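You operate a simulated robot arm through the tools that you are given. There is no shell and no other tool.

Carry out the task below with a simulated robot arm. There is one attempt and no reset: what you move stays moved.

TASK
Open the air valve, drain the trap, set the gauge to 7 bar, open the silo gate and switch on.
Fine: shut the drain valve again; the gate lever goes to its end; leave the damper.

Only the result counts: the job must be done as asked and must still hold three seconds after the hand-in. Knocking over, shifting, dropping, spilling or breaking anything else fails it.

THE ROBOT
A 6-joint arm with a two-finger gripper, fixed in place. Base frame: the origin is on the floor under the middle of its stand, x ahead of it, y to its left, z up. Units: mm, rad, N and s.
It reaches about 1572 mm from its shoulder. Its first joint turns from -2.897 to 2.897 rad. Payload 2.45 kg.
Tool frame: the origin (TCP) lies between the finger pads and is the grasp point; the fingertips stand 20 mm ahead of it; z points along the fingers, y is the line along which they close. The gripper opens to 140 mm; its body begins 168 mm behind the TCP.
Orientation is told as [roll, pitch, yaw] about the base's x, y, z axes, in that order, counted from this pose: with the fingers straight down and closing along the base's y, the tool's x points along the base's -x, its y along +y and its z along -z.

THE INTERFACE
- The arm moves only by the tool step_arm. Its argument "plan" is a list of rows, each a list of 7 numbers: the turn, a rotation vector about the tool's x, y, z in units of 8 degrees (1.0 is 8 degrees), then the shift along the tool's x, y, z in units of 40 mm (1.0 is 40 mm), then the finger opening in mm, from 0 to 140. In form: [[rx, ry, rz, x, y, z, grip], ...]. A call has 1 to 20 rows; each row shifts and turns the commanded pose from where the row before left it, along the tool's axes as they then stand. A call with a number of a shift or a turn outside -1 to 1 is refused whole. Rows are played at 5 a second. More than 50 mm and 0.15 rad between two rows, or a gripper value outside its range, and nothing of the call is played. A pose out of reach is approached as far as the arm can. The call stops where the force on the tool passes 90 N (or 10 N more than at its start, if that is more) or the arm is blocked; 0.2 s more then pass. Each finger travels about 45 mm/s and halts on what it meets, pressing with about 39 N; the grip force reading is that of the motor and also rises with nothing between the fingers. The clock runs only during rows and for 0.2 s after the last one: add rows that do not move to give the fingers time. The reply holds the time, the measured pose of the TCP, the force on the tool along the base axes, the opening and the grip force, in the units named above and with some noise, with the torque about the TCP (base axes, N m) and any sound that the robot's microphone picked up.
- Cameras (640 x 400 px; columns grow to the right, rows downward): "scene" is fixed at [221.4, -627.3, 1783.9]; the picture's right is [0.81, -0.59, 0.00], its down [-0.26, -0.35, -0.90] and it looks along [0.53, 0.73, -0.43] (base axes); focal length 325 px, centre (320, 200). "wrist" rides on the gripper at [78, 11, -209] in the tool frame; the picture's right is [-0.14, 0.99, 0.00], its down [-0.92, -0.13, -0.37] and it looks along [-0.36, -0.05, 0.93] (tool axes); focal length 280 px, centre (320, 200). There is no depth. A picture from a camera that has moved, and an enlarged one, comes with that camera's place and axes in the base frame and with its lens. The place of the scene camera against the robot may be out by one fixed shift of up to 25 mm in any direction.
- capture(camera): a new picture of that camera. The clock stands still meanwhile.
- close_up(camera, box): a new picture of the part [left, top, right, bottom] of that camera's present view, enlarged. The clock stands still meanwhile.
- job_done(): hands the job in; it is judged then, once.

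Places have to be worked out from the pictures, the camera data and where the tool is seen. Open the gripper and draw the arm clear of the work before you hand the job in, unless the task says otherwise.

The tools are called after "Request:" as name(argument=value, ...) on one line, values as JSON. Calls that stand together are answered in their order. step_arm: Moves the arm, as the interface text tells. Its arguments: {"type":"object","properties":{"plan":{"type":"array","items":{"type":"array","items":{"type":"number"}}}},"required":["plan"]} The other tools are called the same way: capture (camera) takes a picture; close_up (camera, box) takes an enlarged picture of a part of a camera's view; job_done () hands the job in.

At the start:

```text
clock: 0.0
position: [548.6, 140.4, 1540.2]
orientation: [-0.001, -0.001, 0.0]
contact_force: [-0.8, -0.2, 0.4]
ft_torque: [-0.04, 0.01, -0.02]
grip_width: 140.2
grasp_force: 0.0
```

scene: 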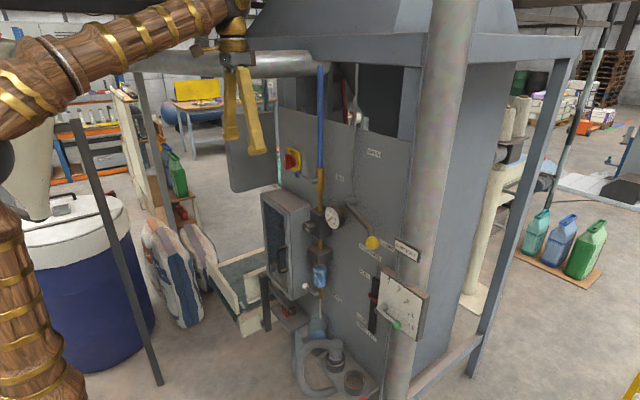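
wrist: 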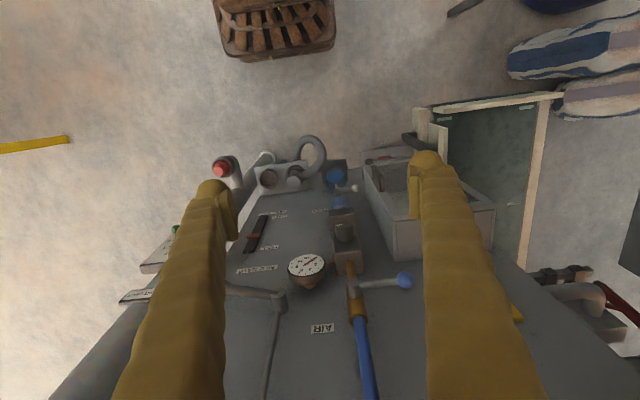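

I'll start by looking closely at the panel in the scene and wrist views before moving anything.

Request:
close_up(camera="scene", box=[240, 60, 440, 185])

Request:
close_up(camera="scene", box=[240, 180, 440, 305])

Request:
close_up(camera="scene", box=[240, 275, 440, 400])

Request:
close_up(camera="wrist", box=[200, 130, 440, 280])

Request:
close_up(camera="wrist", box=[200, 250, 440, 400])

```text
3.20 times, centred on (340, 122) of scene
camera zoom: at [221.4, -627.3, 1783.9], right [0.81, -0.59, 0.0], down [-0.26, -0.35, -0.9], along [0.53, 0.73, -0.43], focal length 1039 px, centre (256, 448)
```

zoom: 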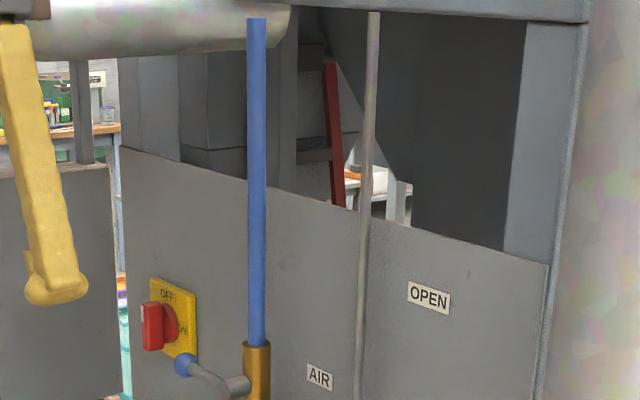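

```text
3.20 times, centred on (340, 242) of scene
camera zoom: at [221.4, -627.3, 1783.9], right [0.81, -0.59, 0.0], down [-0.26, -0.35, -0.9], along [0.53, 0.73, -0.43], focal length 1039 px, centre (256, 64)
```

zoom: 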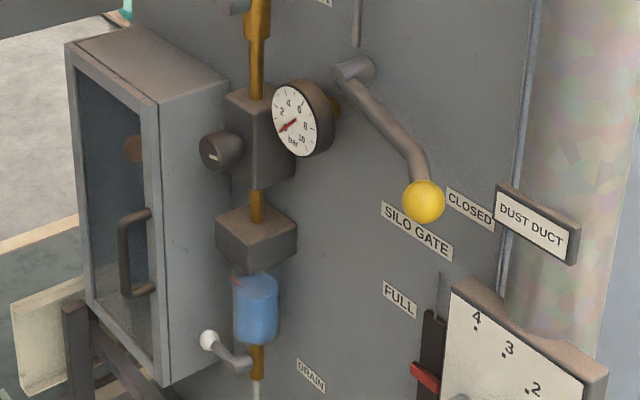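

```text
3.20 times, centred on (340, 338) of scene
camera zoom: at [221.4, -627.3, 1783.9], right [0.81, -0.59, 0.0], down [-0.26, -0.35, -0.9], along [0.53, 0.73, -0.43], focal length 1039 px, centre (256, -240)
```

zoom: 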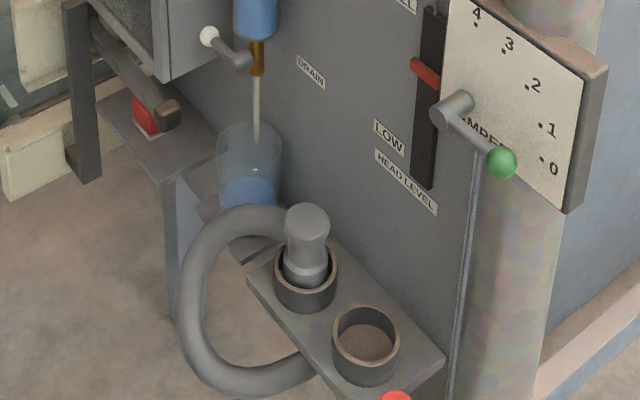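

```text
2.67 times, centred on (320, 205) of wrist
camera zoom: at [471.0, 150.0, 1751.6], right [0.14, 0.99, 0.0], down [0.92, -0.13, 0.37], along [0.36, -0.05, -0.93], focal length 748 px, centre (320, 187)
```

zoom: 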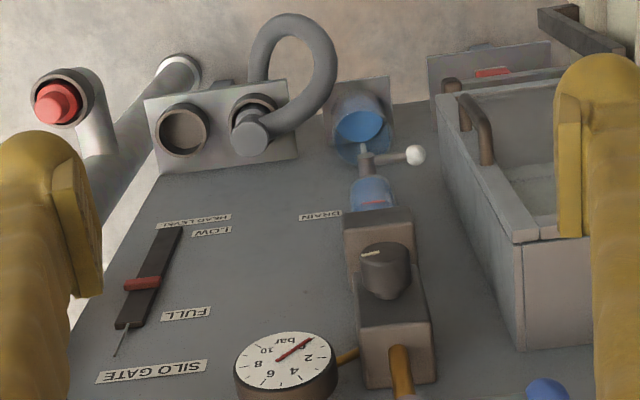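

```text
2.67 times, centred on (320, 325) of wrist
camera zoom: at [471.0, 150.0, 1751.6], right [0.14, 0.99, 0.0], down [0.92, -0.13, 0.37], along [0.36, -0.05, -0.93], focal length 748 px, centre (320, -133)
```

zoom: 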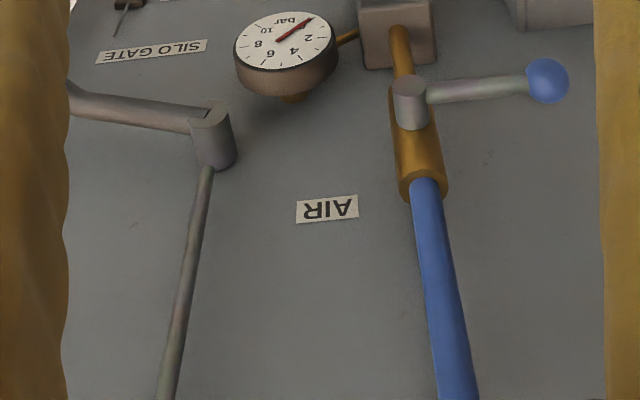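

The panel looks like a vertical plane facing the robot at about x≈829 mm: the AIR label triangulates to roughly (829, 104, 1405). I'll tilt the gripper toward the panel in place so the wrist camera gets a frontal view, starting with half of the turn.

Request:
step_arm(plan=[[0, -1, 0, 0, 0, 0, 140], [0, -1, 0, 0, 0, 0, 140], [0, -1, 0, 0, 0, 0, 140], [0, -1, 0, 0, 0, 0, 140], [0, -1, 0, 0, 0, 0, 140], [0, -1, 0, 0, 0, 0, 140]])

Request:
capture(camera="scene")

Request:
capture(camera="wrist")

```text
clock: 1.4
position: [549.2, 140.2, 1541.9]
orientation: [-0.002, -0.839, -0.001]
contact_force: [0.4, 0.3, -0.1]
ft_torque: [0.01, 0.03, -0.05]
grip_width: 140.2
grasp_force: 0.1
```

```text
taken
```

scene: 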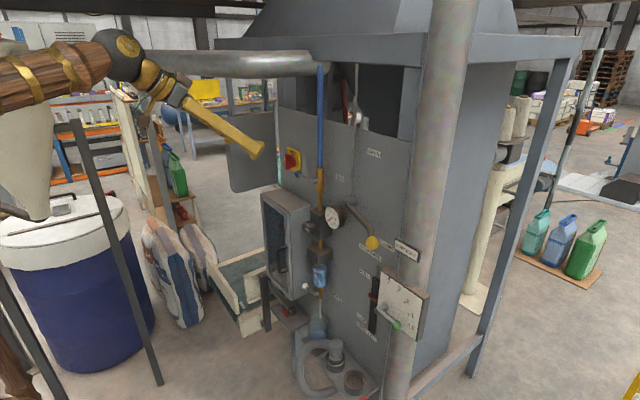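

```text
taken
camera wrist: at [342.0, 150.2, 1624.0], right [0.09, 0.99, 0.1], down [0.34, -0.13, 0.93], along [0.94, -0.05, -0.35], focal length 280 px, centre (320, 200)
```

wrist: 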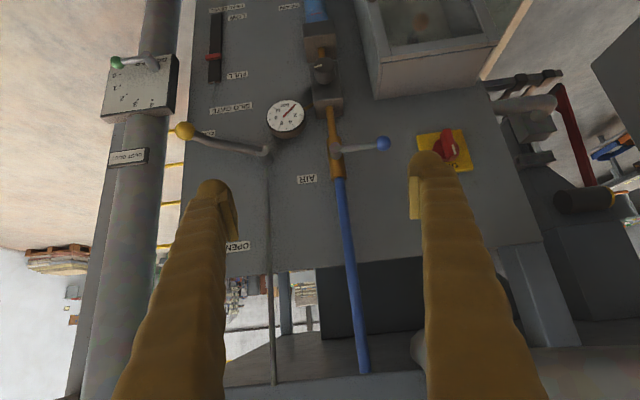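

This is a good frontal view (upside down). I'll enlarge its parts for precise features.

Request:
close_up(camera="wrist", box=[80, 0, 280, 125])

Request:
close_up(camera="wrist", box=[240, 0, 440, 125])

Request:
close_up(camera="wrist", box=[80, 80, 280, 205])

Request:
close_up(camera="wrist", box=[240, 80, 440, 205])

Request:
close_up(camera="wrist", box=[400, 80, 600, 205])

```text
3.20 times, centred on (180, 62) of wrist
camera zoom: at [342.0, 150.2, 1624.0], right [0.09, 0.99, 0.1], down [0.34, -0.13, 0.93], along [0.94, -0.05, -0.35], focal length 897 px, centre (768, 640)
```

zoom: 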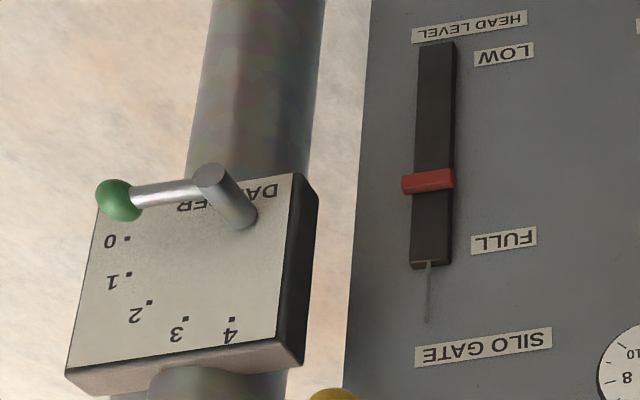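

```text
3.20 times, centred on (340, 62) of wrist
camera zoom: at [342.0, 150.2, 1624.0], right [0.09, 0.99, 0.1], down [0.34, -0.13, 0.93], along [0.94, -0.05, -0.35], focal length 897 px, centre (256, 640)
```

zoom: 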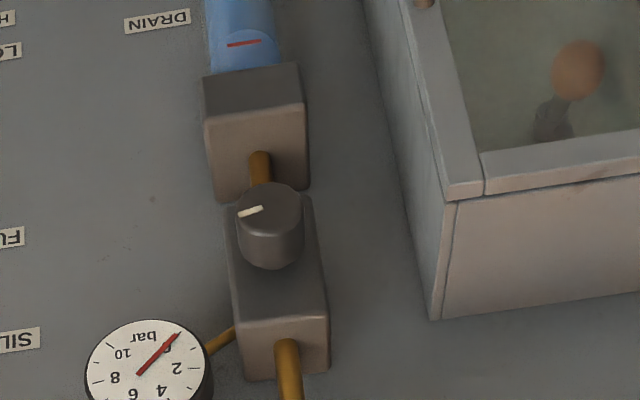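

```text
3.20 times, centred on (180, 142) of wrist
camera zoom: at [342.0, 150.2, 1624.0], right [0.09, 0.99, 0.1], down [0.34, -0.13, 0.93], along [0.94, -0.05, -0.35], focal length 897 px, centre (768, 384)
```

zoom: 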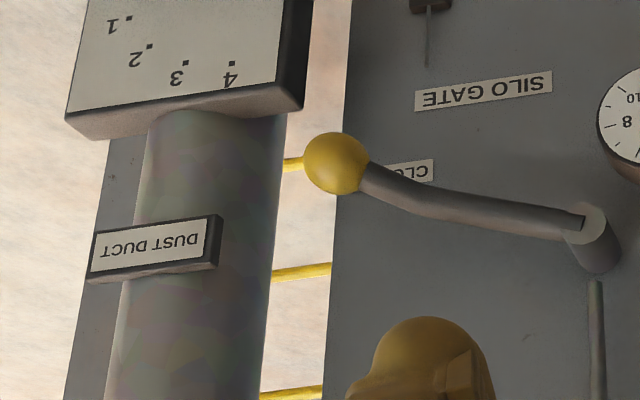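

```text
3.20 times, centred on (340, 142) of wrist
camera zoom: at [342.0, 150.2, 1624.0], right [0.09, 0.99, 0.1], down [0.34, -0.13, 0.93], along [0.94, -0.05, -0.35], focal length 897 px, centre (256, 384)
```

zoom: 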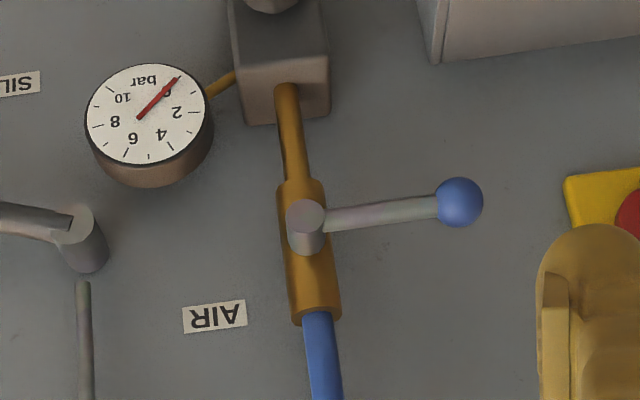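

```text
3.20 times, centred on (500, 142) of wrist
camera zoom: at [342.0, 150.2, 1624.0], right [0.09, 0.99, 0.1], down [0.34, -0.13, 0.93], along [0.94, -0.05, -0.35], focal length 897 px, centre (-256, 384)
```

zoom: 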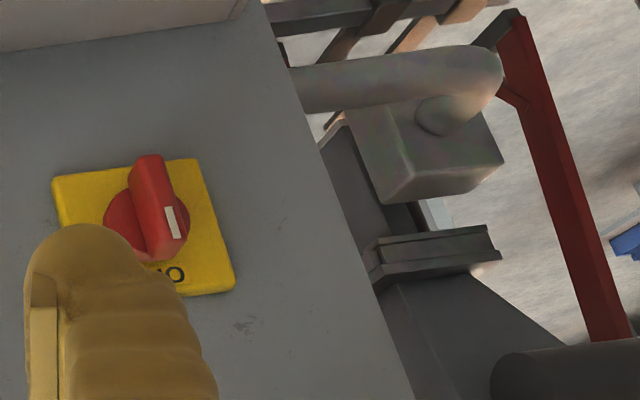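

Items located so far (from two wrist views): air-valve ball ≈ (778, 248, 1371), its spindle ≈ (774, 164, 1370), gate lever ball ≈ (771, -111, 1293) with pivot ≈ (806, 27, 1335). I'll tilt a bit more and lower the hand to get a level frontal view.

Request:
step_arm(plan=[[0, -0.875, 0, 0, 0, 0, 140], [0, -0.875, 0, 0, 0, 0, 140], [0, -0.875, 0, 0, 0, 0, 140], [0, 0, 0, 1, 0, 0, 100], [0, 0, 0, 1, 0, 0, 60], [0, 0, 0, 1, 0, 0, 30], [0, 0, 0, 1, 0, 0, 0], [0, 0, 0, 1, 0, 0, 0], [0, 0, 0, 0, 0, 0, 0], [0, 0, 0, 0, 0, 0, 0]])

Request:
capture(camera="wrist")

Request:
capture(camera="scene")

```text
clock: 3.6
position: [476.2, 140.5, 1354.8]
orientation: [0.0, -1.203, -0.001]
contact_force: [0.2, 1.0, 0.2]
ft_torque: [-0.03, -0.02, 0.01]
grip_width: 1.7
grasp_force: 0.0
```

```text
taken
camera wrist: at [253.8, 151.3, 1358.2], right [0.05, 0.99, 0.13], down [-0.01, -0.13, 0.99], along [1.0, -0.05, 0.01], focal length 280 px, centre (320, 200)
```

wrist: 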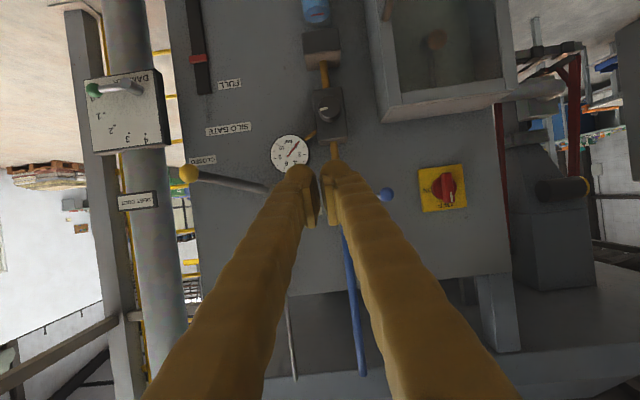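

```text
taken
```

scene: 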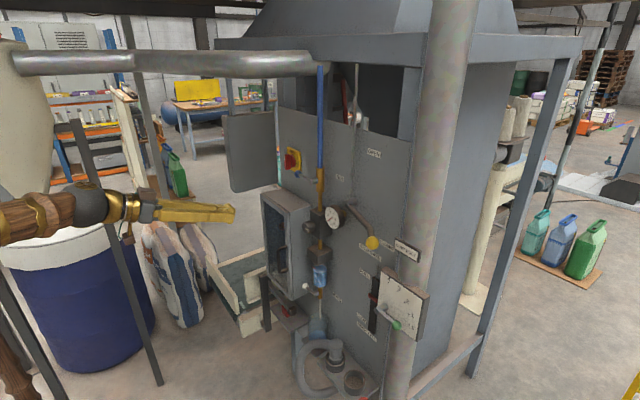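

Now level with the panel. I'll enlarge the parts of this view for accurate positions.

Request:
close_up(camera="wrist", box=[160, 0, 360, 125])

Request:
close_up(camera="wrist", box=[160, 100, 360, 225])

Request:
close_up(camera="wrist", box=[320, 100, 520, 225])

Request:
close_up(camera="wrist", box=[320, 0, 520, 125])

```text
3.20 times, centred on (260, 62) of wrist
camera zoom: at [253.8, 151.3, 1358.2], right [0.05, 0.99, 0.13], down [-0.01, -0.13, 0.99], along [1.0, -0.05, 0.01], focal length 897 px, centre (512, 640)
```

zoom: 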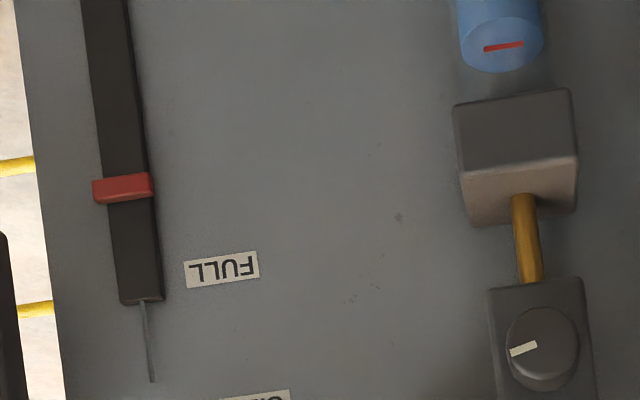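

```text
3.20 times, centred on (260, 162) of wrist
camera zoom: at [253.8, 151.3, 1358.2], right [0.05, 0.99, 0.13], down [-0.01, -0.13, 0.99], along [1.0, -0.05, 0.01], focal length 897 px, centre (512, 320)
```

zoom: 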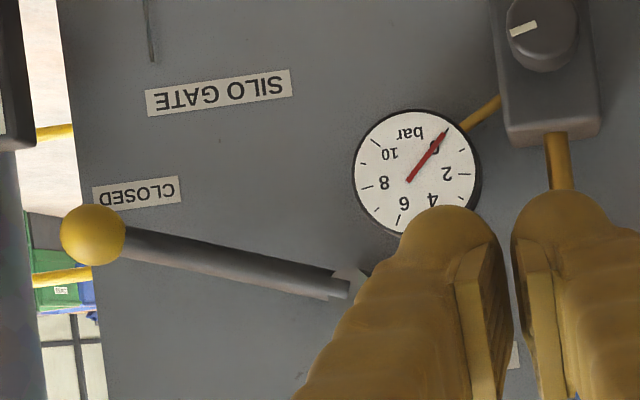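

```text
3.20 times, centred on (420, 162) of wrist
camera zoom: at [253.8, 151.3, 1358.2], right [0.05, 0.99, 0.13], down [-0.01, -0.13, 0.99], along [1.0, -0.05, 0.01], focal length 897 px, centre (0, 320)
```

zoom: 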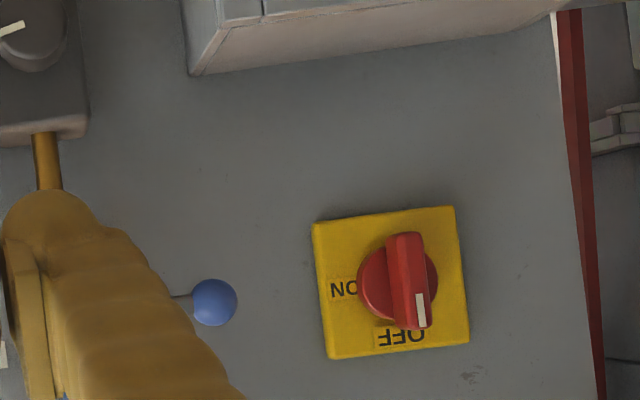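

```text
3.20 times, centred on (420, 62) of wrist
camera zoom: at [253.8, 151.3, 1358.2], right [0.05, 0.99, 0.13], down [-0.01, -0.13, 0.99], along [1.0, -0.05, 0.01], focal length 897 px, centre (0, 640)
```

zoom: 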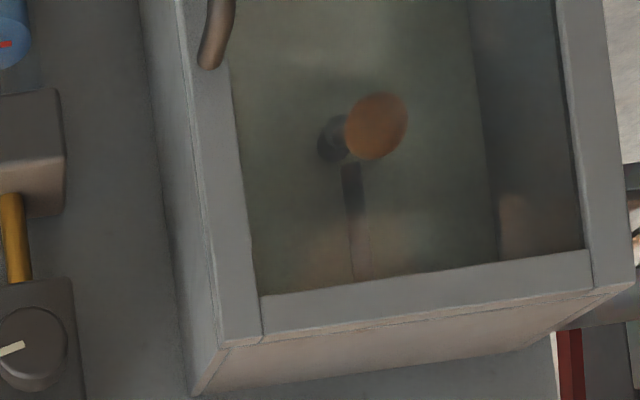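

The switch shows OFF at top and ON at the right side, so it needs a clockwise quarter turn. Next I lower the hand to view the trap bowl, drain valve and cup.

Request:
step_arm(plan=[[0, 0, 0, 1, 0, 0, 0], [0, 0, 0, 1, 0, 0, 0], [0, 0, 0, 1, 0, 0, 0], [0, 0, 0, 1, 0, 0, 0], [0, 0, 0, 1, 0, 0, 0], [0, 0, 0, 1, 0, 0, 0], [0, 0, 0, 0, 0, 0, 0]])

Request:
capture(camera="wrist")

Request:
close_up(camera="wrist", box=[240, 60, 440, 185])

Request:
close_up(camera="wrist", box=[160, 0, 360, 125])

```text
clock: 5.2
position: [424.5, 172.6, 1247.9]
orientation: [0.0, -1.201, -0.002]
contact_force: [0.4, -0.7, 0.7]
ft_torque: [0.0, -0.03, 0.01]
grip_width: 0.1
grasp_force: 29.3
out of reach, approached as far as the arm can: row 3, 4, 5, 6
```

```text
taken
camera wrist: at [202.5, 184.2, 1250.4], right [0.05, 0.99, 0.13], down [-0.01, -0.13, 0.99], along [1.0, -0.05, 0.0], focal length 280 px, centre (320, 200)
```

wrist: 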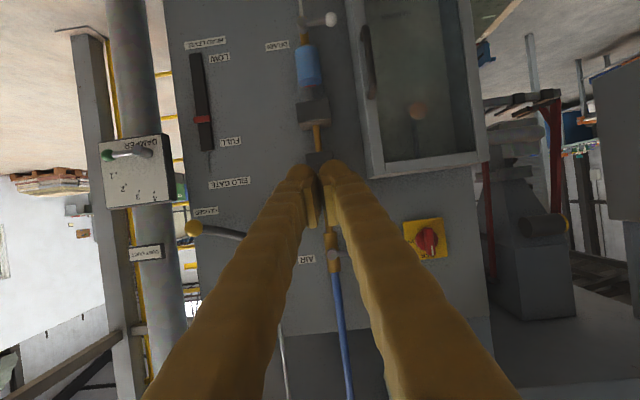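

```text
3.20 times, centred on (340, 122) of wrist
camera zoom: at [202.5, 184.2, 1250.4], right [0.05, 0.99, 0.13], down [-0.01, -0.13, 0.99], along [1.0, -0.05, 0.0], focal length 897 px, centre (256, 448)
```

zoom: 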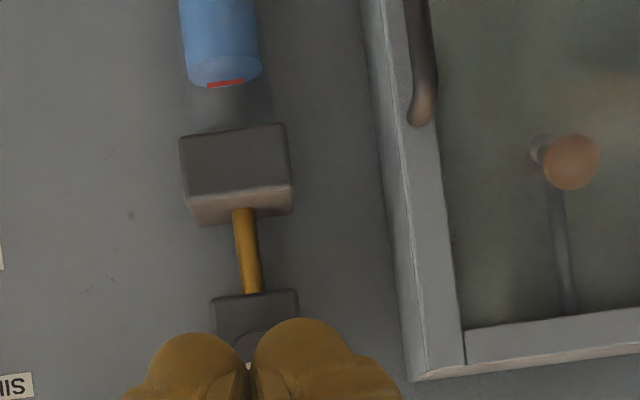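

```text
3.20 times, centred on (260, 62) of wrist
camera zoom: at [202.5, 184.2, 1250.4], right [0.05, 0.99, 0.13], down [-0.01, -0.13, 0.99], along [1.0, -0.05, 0.0], focal length 897 px, centre (512, 640)
```

zoom: 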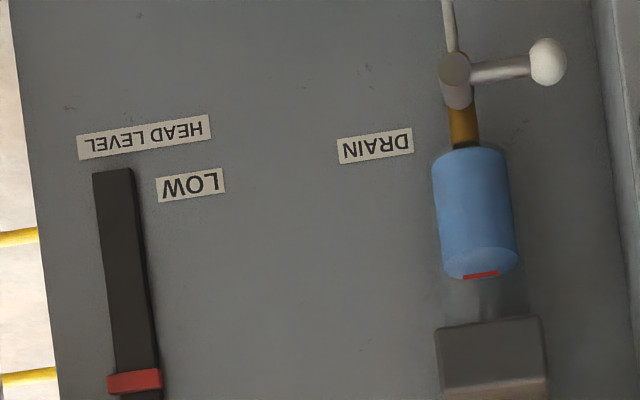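

The trap bowl holds blue liquid and the drain lever (white ball) also lies across its pipe, i.e. shut; refined triangulation puts the panel face at x≈850, air ball ≈ (784, 250, 1366), air spindle ≈ (780, 164, 1364), drain ball ≈ (784, 224, 885), regulator knob face ≈ (752, 163, 1200), gate ball ≈ (786, -123, 1276). I'll lift back up to a reachable pose and check where the command stands.

Request:
step_arm(plan=[[0, 0, 0, -1, 0, 0.5, 0], [0, 0, 0, -1, 0, 0.5, 0], [0, 0, 0, -1, 0, 0.5, 0], [0, 0, 0, -1, 0, 0.5, 0], [0, 0, 0, 0, 0, 0, 0]])

```text
clock: 6.4
position: [557.5, 176.3, 1369.0]
orientation: [-0.001, -1.205, 0.001]
contact_force: [-0.1, 0.4, 0.3]
ft_torque: [-0.02, -0.02, 0.01]
grip_width: 0.1
grasp_force: 29.1
```

The command continues from the measured pose. I now level the tool (fingers pointing at the panel) and go to a standoff above and in front of the air-valve ball at about (690, 246, 1420), then view it.

Request:
step_arm(plan=[[0, -0.88, 0, 0, 0, 0, 0], [0, -0.88, 0, 0, 0, 0, 0], [0, -0.88, 0, 0, 0, 0, 0], [0, 0, 0, -0.65, 0.875, 0.85, 0], [0, 0, 0, -0.65, 0.875, 0.85, 0], [0, 0, 0, 0, 0, 0.85, 0], [0, 0, 0, 0, 0, 0.75, 0], [0, 0, 0, 0, 0, 0, 0]])

Request:
capture(camera="wrist")

Request:
capture(camera="scene")

```text
refused: row 4 steps farther than a row can; nothing moved
```

```text
taken
camera wrist: at [335.7, 186.1, 1371.6], right [0.05, 0.99, 0.13], down [-0.01, -0.13, 0.99], along [1.0, -0.05, 0.01], focal length 280 px, centre (320, 200)
```

wrist: 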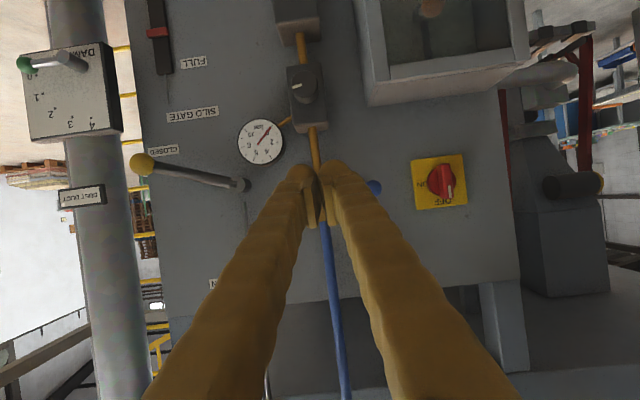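

```text
taken
```

scene: 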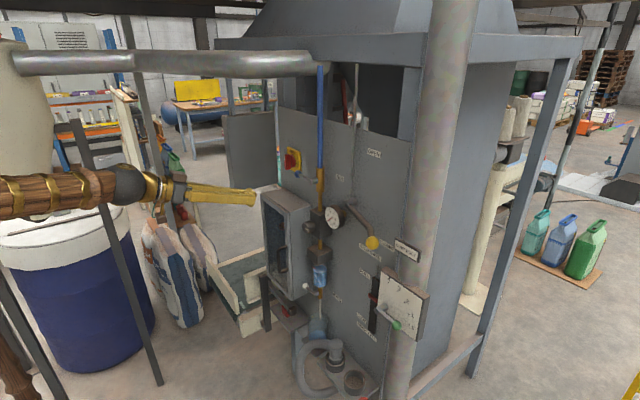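

The row's combined shift exceeded 50 mm, so I'll split it into smaller shifts with the same target.

Request:
step_arm(plan=[[0, -0.88, 0, 0, 0, 0, 0], [0, -0.88, 0, 0, 0, 0, 0], [0, -0.88, 0, 0, 0, 0, 0], [0, 0, 0, -0.65, 0.85, 0, 0], [0, 0, 0, -0.65, 0.85, 0, 0], [0, 0, 0, 0, 0, 0.85, 0], [0, 0, 0, 0, 0, 0.85, 0], [0, 0, 0, 0, 0, 0.85, 0], [0, 0, 0, 0, 0, 0.75, 0], [0, 0, 0, 0, 0, 0, 0]])

Request:
capture(camera="wrist")

Request:
capture(camera="scene")

```text
clock: 8.6
position: [691.0, 242.1, 1421.2]
orientation: [-3.01, -1.568, 3.009]
contact_force: [-0.5, 0.2, -0.1]
ft_torque: [0.0, -0.01, 0.01]
grip_width: 0.1
grasp_force: 29.4
```

```text
taken
camera wrist: at [482.1, 252.0, 1343.2], right [0.0, 0.99, 0.14], down [-0.37, -0.13, 0.92], along [0.93, -0.05, 0.37], focal length 280 px, centre (320, 200)
```

wrist: 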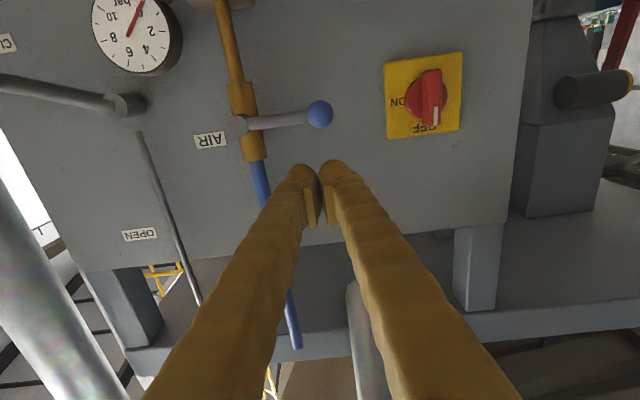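

```text
taken
```

scene: 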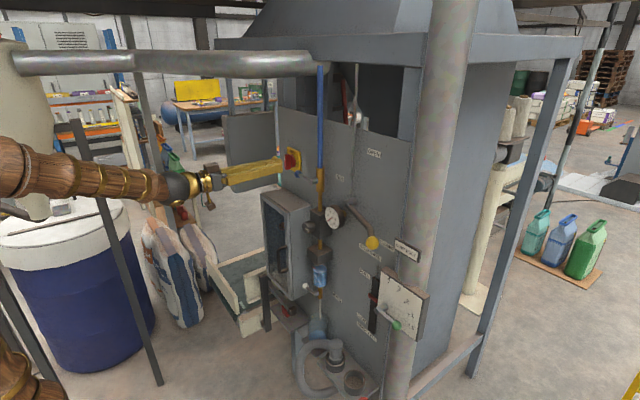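

The ball shows at (784, 249, 1366), agreeing with before. I move forward above the lever so the closed fingertips overlap the ball in depth, then lower to just above it.

Request:
step_arm(plan=[[0, 0, 0, 0, 0.1, 0.75, 0], [0, 0, 0, 0, 0, 0.75, 0], [0, 0, 0, 0, 0, 0.75, 0], [0, 0, 0, 0.35, 0, 0, 0], [0, 0, 0, 0.2, 0, 0, 0], [0, 0, 0, 0, 0, 0, 0]])

Request:
capture(camera="wrist")

Request:
close_up(camera="scene", box=[240, 120, 400, 220])

```text
clock: 10.0
position: [779.0, 247.6, 1398.8]
orientation: [3.022, -1.569, -3.021]
contact_force: [0.5, -0.4, -0.2]
ft_torque: [0.02, -0.02, 0.01]
grip_width: 0.1
grasp_force: 29.8
```

```text
taken
camera wrist: at [570.7, 256.6, 1321.6], right [0.0, 0.99, 0.14], down [-0.37, -0.13, 0.92], along [0.93, -0.05, 0.37], focal length 280 px, centre (320, 200)
```

wrist: 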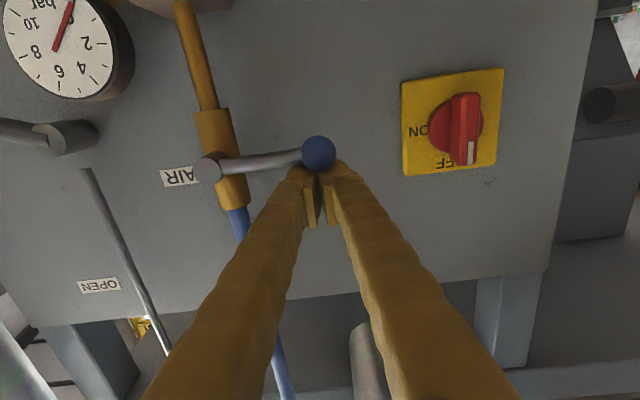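

```text
4.00 times, centred on (320, 170) of scene
camera zoom: at [221.4, -627.3, 1783.9], right [0.81, -0.59, 0.0], down [-0.26, -0.35, -0.9], along [0.53, 0.73, -0.43], focal length 1298 px, centre (320, 320)
```

zoom: 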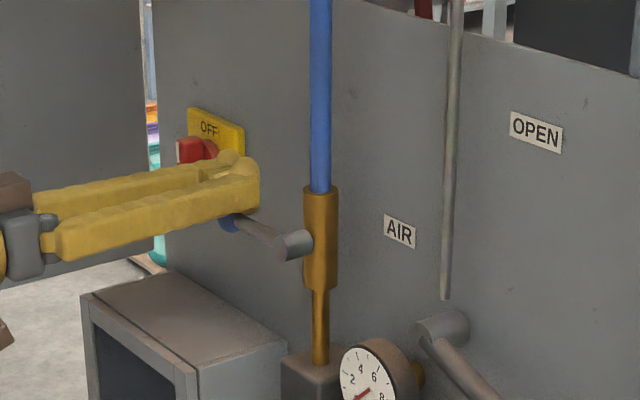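

The fingers now sit right above the ball. I press down a few millimetres at a time and read the force to see whether the lever turns downward.

Request:
step_arm(plan=[[0, 0, 0, 0.15, 0, 0, 0], [0, 0, 0, 0.15, 0, 0, 0], [0, 0, 0, 0.15, 0, 0, 0], [0, 0, 0, 0, 0, 0, 0]])

Request:
capture(camera="wrist")

```text
clock: 11.0
position: [778.8, 246.7, 1380.2]
orientation: [3.07, -1.57, -3.07]
contact_force: [-0.4, 0.5, -0.5]
ft_torque: [-0.02, 0.02, 0.01]
grip_width: 0.1
grasp_force: 29.3
```

```text
taken
camera wrist: at [570.8, 256.7, 1303.4], right [0.0, 0.99, 0.14], down [-0.37, -0.13, 0.92], along [0.93, -0.05, 0.37], focal length 280 px, centre (320, 200)
```

wrist: 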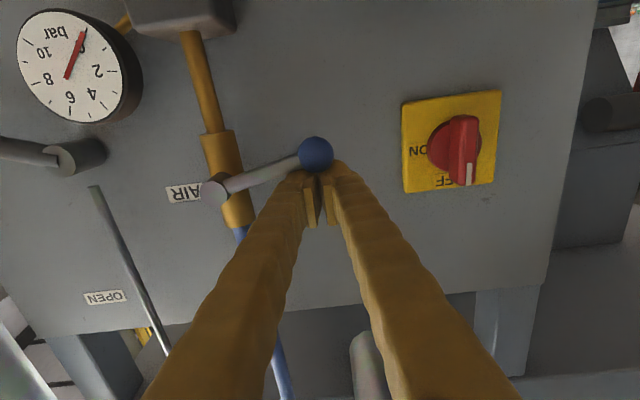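

The ball moved down with the fingers at almost no force, so down is the opening direction. I continue along the arc around the spindle until the lever is nearly vertical.

Request:
step_arm(plan=[[0, 0, 0, 0.375, 0.125, 0, 0], [0, 0, 0, 0.375, 0.075, 0, 0], [0, 0, 0, 0.3, -0.025, 0, 0], [0, 0, 0, 0.29, -0.05, 0, 0], [0, 0, 0, 0.25, -0.14, 0, 0], [0, 0, 0, 0.26, -0.16, 0, 0], [0, 0, 0, 0.2, -0.2, 0, 0], [0, 0, 0, 0.2, -0.22, 0, 0], [0, 0, 0, 0.1, -0.17, 0, 0], [0, 0, 0, 0.1, -0.17, 0, 0], [0, 0, 0, 0, 0, 0, 0]])

Request:
capture(camera="wrist")

Request:
close_up(camera="scene", box=[240, 140, 400, 240])

```text
clock: 13.4
position: [779.1, 208.5, 1282.5]
orientation: [3.117, -1.568, -3.118]
contact_force: [-0.5, -1.1, -0.5]
ft_torque: [-0.01, -0.02, 0.01]
grip_width: 0.0
grasp_force: 29.6
```

```text
taken
camera wrist: at [571.9, 218.7, 1204.5], right [0.0, 0.99, 0.14], down [-0.37, -0.13, 0.92], along [0.93, -0.05, 0.37], focal length 280 px, centre (320, 200)
```

wrist: 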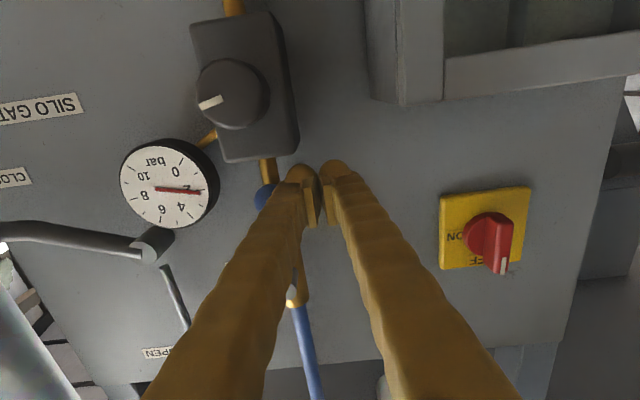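

```text
4.00 times, centred on (320, 190) of scene
camera zoom: at [221.4, -627.3, 1783.9], right [0.81, -0.59, 0.0], down [-0.26, -0.35, -0.9], along [0.53, 0.73, -0.43], focal length 1298 px, centre (320, 240)
```

zoom: 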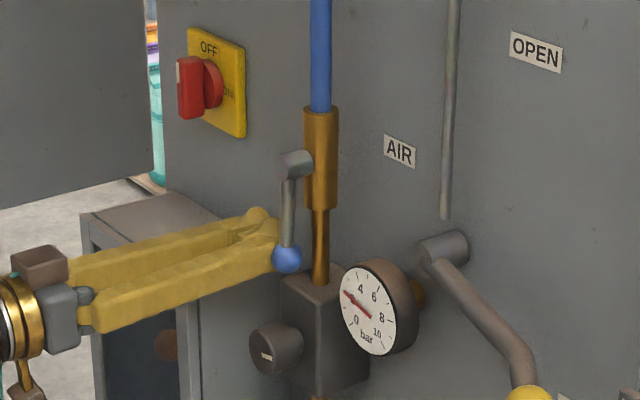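

The lever is nearly vertical and the gauge rose to about 2 bar. I push a little further in −y to bring it to its stop.

Request:
step_arm(plan=[[0, 0, 0, 0.03, -0.1, 0, 0], [0, 0, 0, 0, -0.1, 0, 0], [0, 0, 0, 0, -0.1, 0, 0], [0, 0, 0, 0, 0, 0, 0]])

Request:
close_up(camera="scene", box=[240, 140, 400, 240])

```text
clock: 14.4
position: [779.7, 201.6, 1280.6]
orientation: [-1.851, -1.567, 1.856]
contact_force: [24.6, 84.5, -7.2]
ft_torque: [0.1, 0.04, 0.83]
grip_width: 0.0
grasp_force: 29.6
```

```text
4.00 times, centred on (320, 190) of scene
camera zoom: at [221.4, -627.3, 1783.9], right [0.81, -0.59, 0.0], down [-0.26, -0.35, -0.9], along [0.53, 0.73, -0.43], focal length 1298 px, centre (320, 240)
```

zoom: 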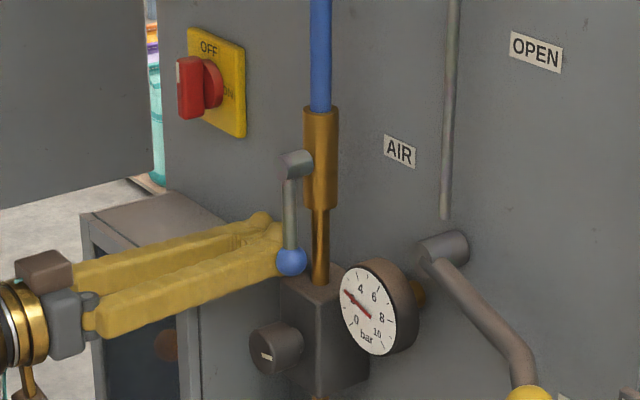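

The lever hit its stop (≈85 N) and stands along the pipe: the air valve is open. I back off sideways, retract, and go down in front of the drain valve.

Request:
step_arm(plan=[[0, 0, 0, 0, 0.4, 0, 0], [0, 0, 0, 0, 0.1, -0.9, 0], [0, 0, 0, 0, 0, -1, 0], [0, 0, 0, 0, 0, -1, 0], [0, 0, 0, 0, 0, -0.5, 0], [0, 0, 0, 1, 0, 0, 0], [0, 0, 0, 1, 0, 0, 0], [0, 0, 0, 1, 0, 0, 0], [0, 0, 0, 1, 0, 0, 0], [0, 0, 0, 0, 0, 0, 0]])

Request:
capture(camera="wrist")

Request:
capture(camera="scene")

```text
clock: 16.6
position: [683.5, 243.1, 1149.9]
orientation: [2.96, -1.571, -2.963]
contact_force: [0.6, 0.7, 0.4]
ft_torque: [0.02, 0.01, -0.02]
grip_width: 0.0
grasp_force: 29.9
out of reach, approached as far as the arm can: row 7, 8, 9
```

```text
taken
camera wrist: at [475.5, 254.6, 1072.6], right [0.0, 0.99, 0.14], down [-0.37, -0.13, 0.92], along [0.93, -0.05, 0.37], focal length 280 px, centre (320, 200)
```

wrist: 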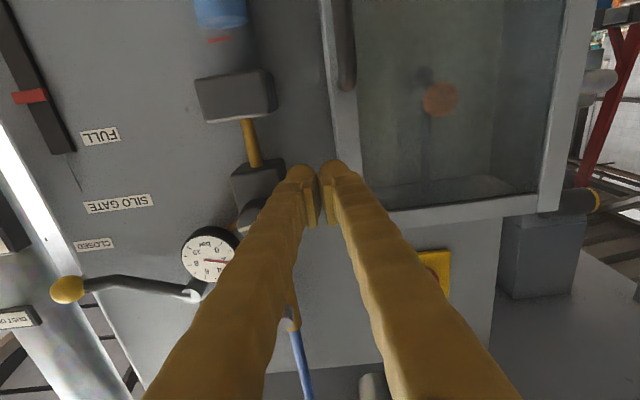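

```text
taken
```

scene: 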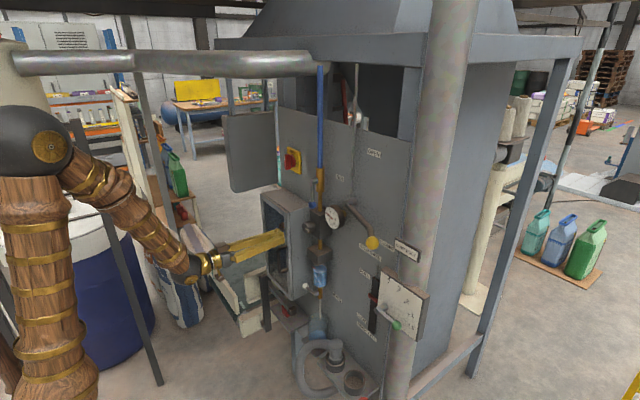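

The arm can't go lower with a level tool (wrist limit), so I tilt the fingers to about 45° downward in place and then descend further, checking reach.

Request:
step_arm(plan=[[0, 1, 0, 0, -0.25, -0.5, 0], [0, 1, 0, 0, -0.25, 0, 0], [0, 1, 0, 0, 0, 0, 0], [0, 1, 0, 0, 0, 0, 0], [0, 1, 0, 0, 0, 0, 0], [0, 0.625, 0, 0, 0, 0, 0], [0, 0, 0, 0.85, 0, 0.85, 0], [0, 0, 0, 0.85, 0, 0.85, 0], [0, 0, 0, 0.85, 0, 0.85, 0], [0, 0, 0, 0, 0, 0, 0]])

Request:
capture(camera="wrist")

Request:
capture(camera="scene")

```text
clock: 18.8
position: [664.3, 225.4, 1008.6]
orientation: [0.0, -0.786, 0.002]
contact_force: [1.1, -0.5, -0.9]
ft_torque: [0.01, 0.01, 0.0]
grip_width: 0.4
grasp_force: 29.4
```

```text
taken
camera wrist: at [461.3, 234.5, 1101.0], right [0.1, 0.99, 0.1], down [0.39, -0.13, 0.91], along [0.92, -0.05, -0.4], focal length 280 px, centre (320, 200)
```

wrist: 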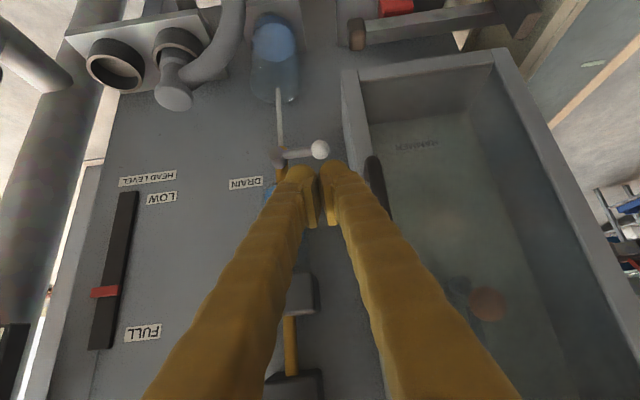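

```text
taken
```

scene: 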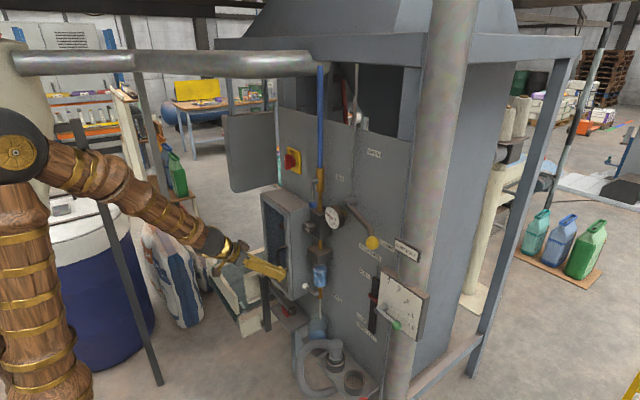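

At a 45° tilt the drain is within reach, and the white ball is confirmed at (784, 224, 884); the collecting cup below is partly filled. I move the closed fingertips to just above the ball, in the gap between bowl and cabinet.

Request:
step_arm(plan=[[0, 0, 0, -0.286, -0.06, 0.8, 0], [0, 0, 0, -0.286, 0, 0.8, 0], [0, 0, 0, -0.286, 0, 0.8, 0], [0, 0, 0, -0.286, 0, 0.8, 0], [0, 0, 0, 0, 0, 0, 0]])

Request:
capture(camera="wrist")

Request:
close_up(camera="scene", box=[240, 230, 400, 330])

```text
clock: 20.0
position: [788.2, 225.9, 949.1]
orientation: [0.001, -0.787, -0.004]
contact_force: [-0.4, 0.4, 0.4]
ft_torque: [0.03, 0.0, -0.01]
grip_width: 0.2
grasp_force: 29.2
```

```text
taken
camera wrist: at [585.3, 236.2, 1042.1], right [0.1, 0.99, 0.1], down [0.39, -0.13, 0.91], along [0.92, -0.05, -0.4], focal length 280 px, centre (320, 200)
```

wrist: 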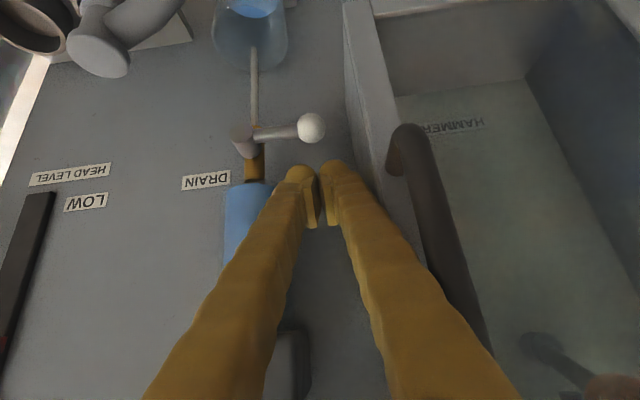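

```text
4.00 times, centred on (320, 280) of scene
camera zoom: at [221.4, -627.3, 1783.9], right [0.81, -0.59, 0.0], down [-0.26, -0.35, -0.9], along [0.53, 0.73, -0.43], focal length 1298 px, centre (320, -120)
```

zoom: 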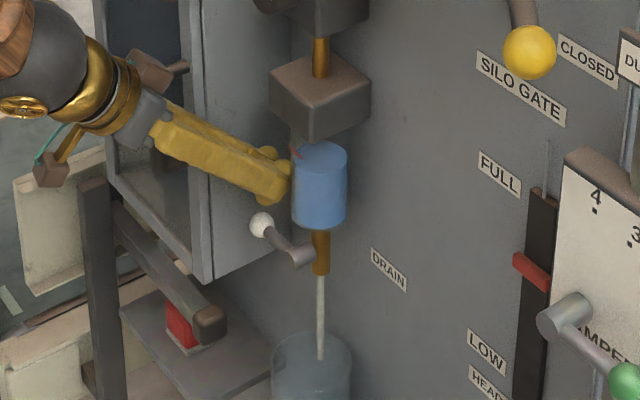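

The fingertips are right above the drain lever's ball with the bowl and cabinet clear. I push it down along its arc in small steps.

Request:
step_arm(plan=[[0, 0, 0, 0.265, -0.05, 0.265, 0], [0, 0, 0, 0.265, 0, 0.265, 0], [0, 0, 0, 0.265, 0, 0.265, 0], [0, 0, 0, 0.265, 0, 0.265, 0], [0, 0, 0, 0, 0, 0, 0]])

Request:
capture(camera="wrist")

Request:
close_up(camera="scene", box=[240, 230, 400, 330])

```text
clock: 21.2
position: [786.3, 222.7, 888.3]
orientation: [-0.002, -0.788, -0.001]
contact_force: [-0.1, 0.4, -0.5]
ft_torque: [0.01, 0.04, -0.03]
grip_width: 0.2
grasp_force: 29.6
```

```text
taken
camera wrist: at [583.9, 232.3, 981.7], right [0.1, 0.99, 0.1], down [0.39, -0.13, 0.91], along [0.92, -0.05, -0.4], focal length 280 px, centre (320, 200)
```

wrist: 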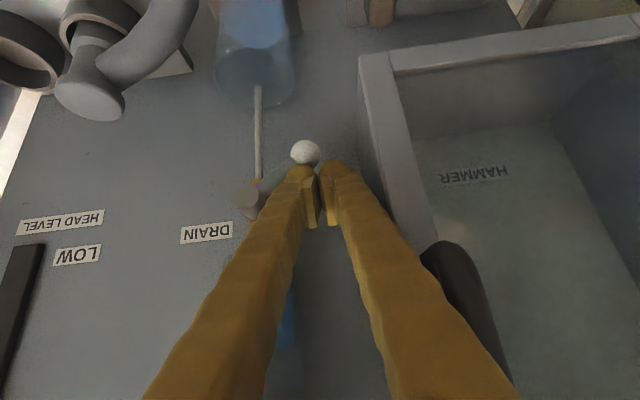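

```text
4.00 times, centred on (320, 280) of scene
camera zoom: at [221.4, -627.3, 1783.9], right [0.81, -0.59, 0.0], down [-0.26, -0.35, -0.9], along [0.53, 0.73, -0.43], focal length 1298 px, centre (320, -120)
```

zoom: 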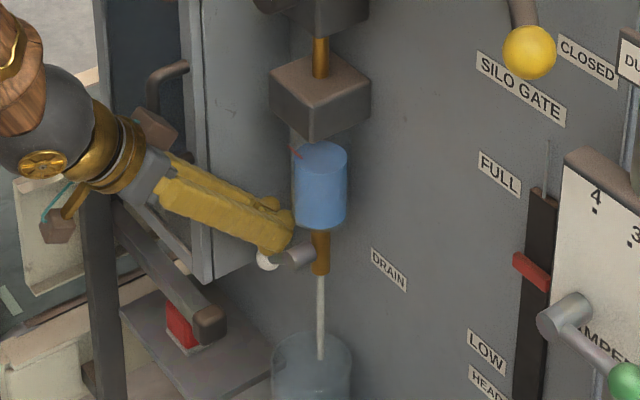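

The drain lever follows with no resistance, now tilted about 30°. I continue the arc toward vertical.

Request:
step_arm(plan=[[0, 0, 0, 0.212, 0, 0.212, 0], [0, 0, 0, 0.212, 0, 0.212, 0], [0, 0, 0, 0.177, -0.05, 0.177, 0], [0, 0, 0, 0.177, -0.05, 0.177, 0], [0, 0, 0, 0.124, -0.12, 0.124, 0], [0, 0, 0, 0.124, -0.15, 0.124, 0], [0, 0, 0, 0, 0, 0, 0]])

Request:
capture(camera="wrist")

Request:
close_up(camera="scene", box=[240, 250, 400, 350])

```text
clock: 22.8
position: [786.1, 206.4, 829.6]
orientation: [-0.001, -0.786, 0.0]
contact_force: [0.1, 0.7, -0.7]
ft_torque: [0.02, -0.02, 0.04]
grip_width: 0.0
grasp_force: 29.2
```

```text
taken
camera wrist: at [584.1, 217.1, 923.0], right [0.1, 0.99, 0.1], down [0.39, -0.13, 0.91], along [0.92, -0.05, -0.4], focal length 280 px, centre (320, 200)
```

wrist: 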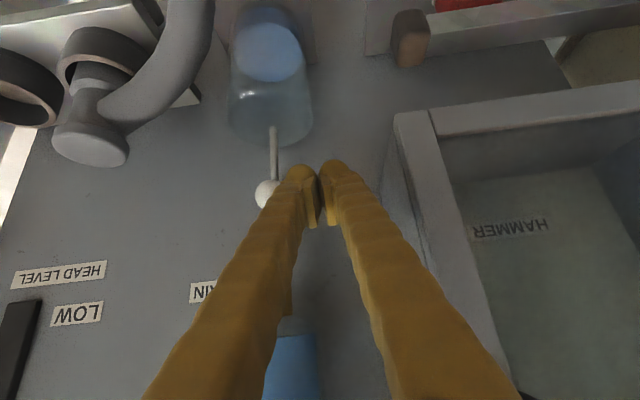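

```text
4.00 times, centred on (320, 300) of scene
camera zoom: at [221.4, -627.3, 1783.9], right [0.81, -0.59, 0.0], down [-0.26, -0.35, -0.9], along [0.53, 0.73, -0.43], focal length 1298 px, centre (320, -200)
```

zoom: 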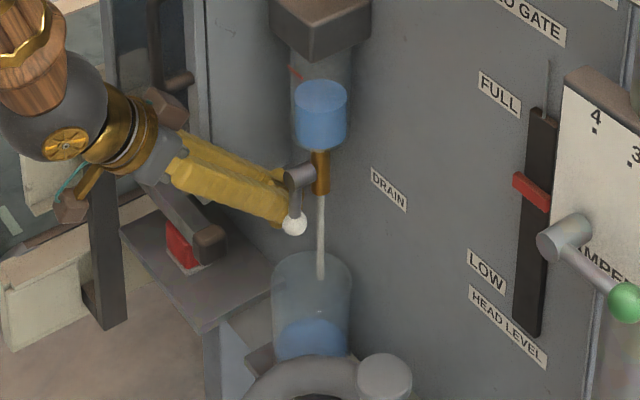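

The valve is open: the bowl's liquid level is dropping into the cup. While it drains I retract and move the fingers to the other (−y) side of the lever, ready for shutting it.

Request:
step_arm(plan=[[0, 0, 0, 0, 0.1, 0, 0], [0, 0, 0, 0, 0, -1, 0], [0, 0, 0, 0, 0, -1, 0], [0, 0, 0, 0, -0.75, 0, 0], [0, 0, 0, 0, -0.75, 0, 0], [0, 0, 0, 0, -0.8, 0, 0], [0, 0, 0, 0, 0, 0, 0]])

Request:
capture(camera="wrist")

Request:
close_up(camera="scene", box=[260, 240, 380, 315])

Request:
close_up(camera="scene", box=[260, 290, 420, 390])

```text
clock: 24.4
position: [728.3, 119.3, 884.8]
orientation: [0.002, -0.787, -0.002]
contact_force: [0.1, 0.1, 0.1]
ft_torque: [-0.01, -0.01, 0.01]
grip_width: 0.0
grasp_force: 29.6
```

```text
taken
camera wrist: at [526.9, 129.1, 978.7], right [0.1, 0.99, 0.1], down [0.39, -0.13, 0.91], along [0.92, -0.05, -0.4], focal length 280 px, centre (320, 200)
```

wrist: 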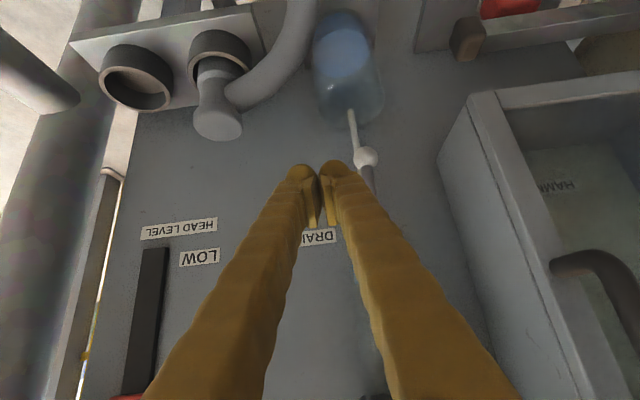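

```text
5.33 times, centred on (320, 278) of scene
camera zoom: at [221.4, -627.3, 1783.9], right [0.81, -0.59, 0.0], down [-0.26, -0.35, -0.9], along [0.53, 0.73, -0.43], focal length 1731 px, centre (320, -213)
```

zoom: 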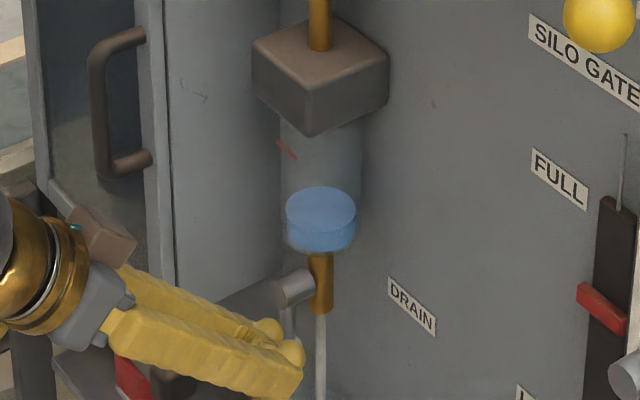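

```text
4.00 times, centred on (340, 340) of scene
camera zoom: at [221.4, -627.3, 1783.9], right [0.81, -0.59, 0.0], down [-0.26, -0.35, -0.9], along [0.53, 0.73, -0.43], focal length 1298 px, centre (240, -360)
```

zoom: 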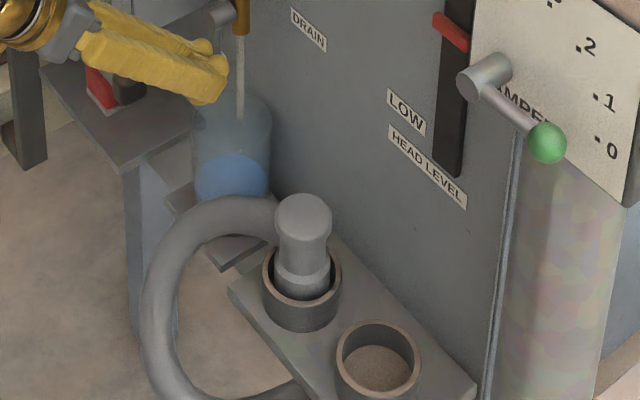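

The bowl is about a third full and still draining, with the cup well below its rim. I hold still for two seconds and look again.

Request:
step_arm(plan=[[0, 0, 0, 0, 0, 0, 0], [0, 0, 0, 0, 0, 0, 0], [0, 0, 0, 0, 0, 0, 0], [0, 0, 0, 0, 0, 0, 0], [0, 0, 0, 0, 0, 0, 0], [0, 0, 0, 0, 0, 0, 0], [0, 0, 0, 0, 0, 0, 0], [0, 0, 0, 0, 0, 0, 0], [0, 0, 0, 0, 0, 0, 0], [0, 0, 0, 0, 0, 0, 0]])

Request:
close_up(camera="scene", box=[260, 240, 380, 315])

Request:
close_up(camera="scene", box=[260, 290, 420, 390])

```text
clock: 26.6
position: [729.3, 118.3, 885.2]
orientation: [0.0, -0.787, 0.0]
contact_force: [0.0, -0.6, 0.1]
ft_torque: [0.0, 0.02, -0.02]
grip_width: 0.0
grasp_force: 29.2
```

```text
5.33 times, centred on (320, 278) of scene
camera zoom: at [221.4, -627.3, 1783.9], right [0.81, -0.59, 0.0], down [-0.26, -0.35, -0.9], along [0.53, 0.73, -0.43], focal length 1731 px, centre (320, -213)
```

zoom: 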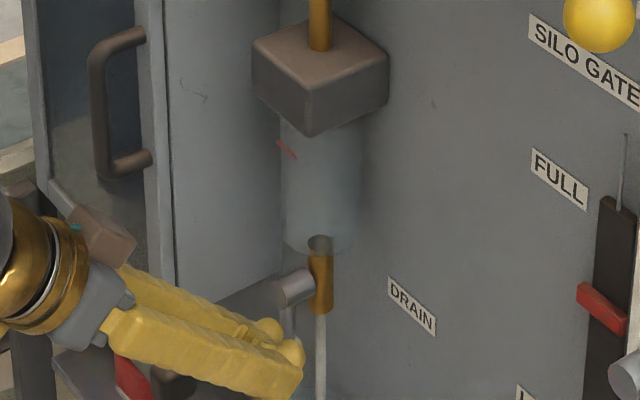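

```text
4.00 times, centred on (340, 340) of scene
camera zoom: at [221.4, -627.3, 1783.9], right [0.81, -0.59, 0.0], down [-0.26, -0.35, -0.9], along [0.53, 0.73, -0.43], focal length 1298 px, centre (240, -360)
```

zoom: 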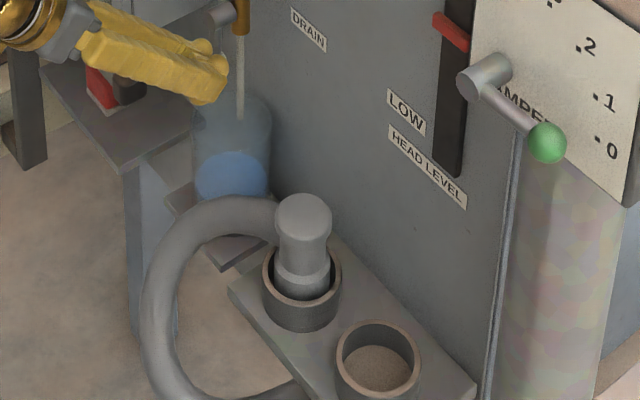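

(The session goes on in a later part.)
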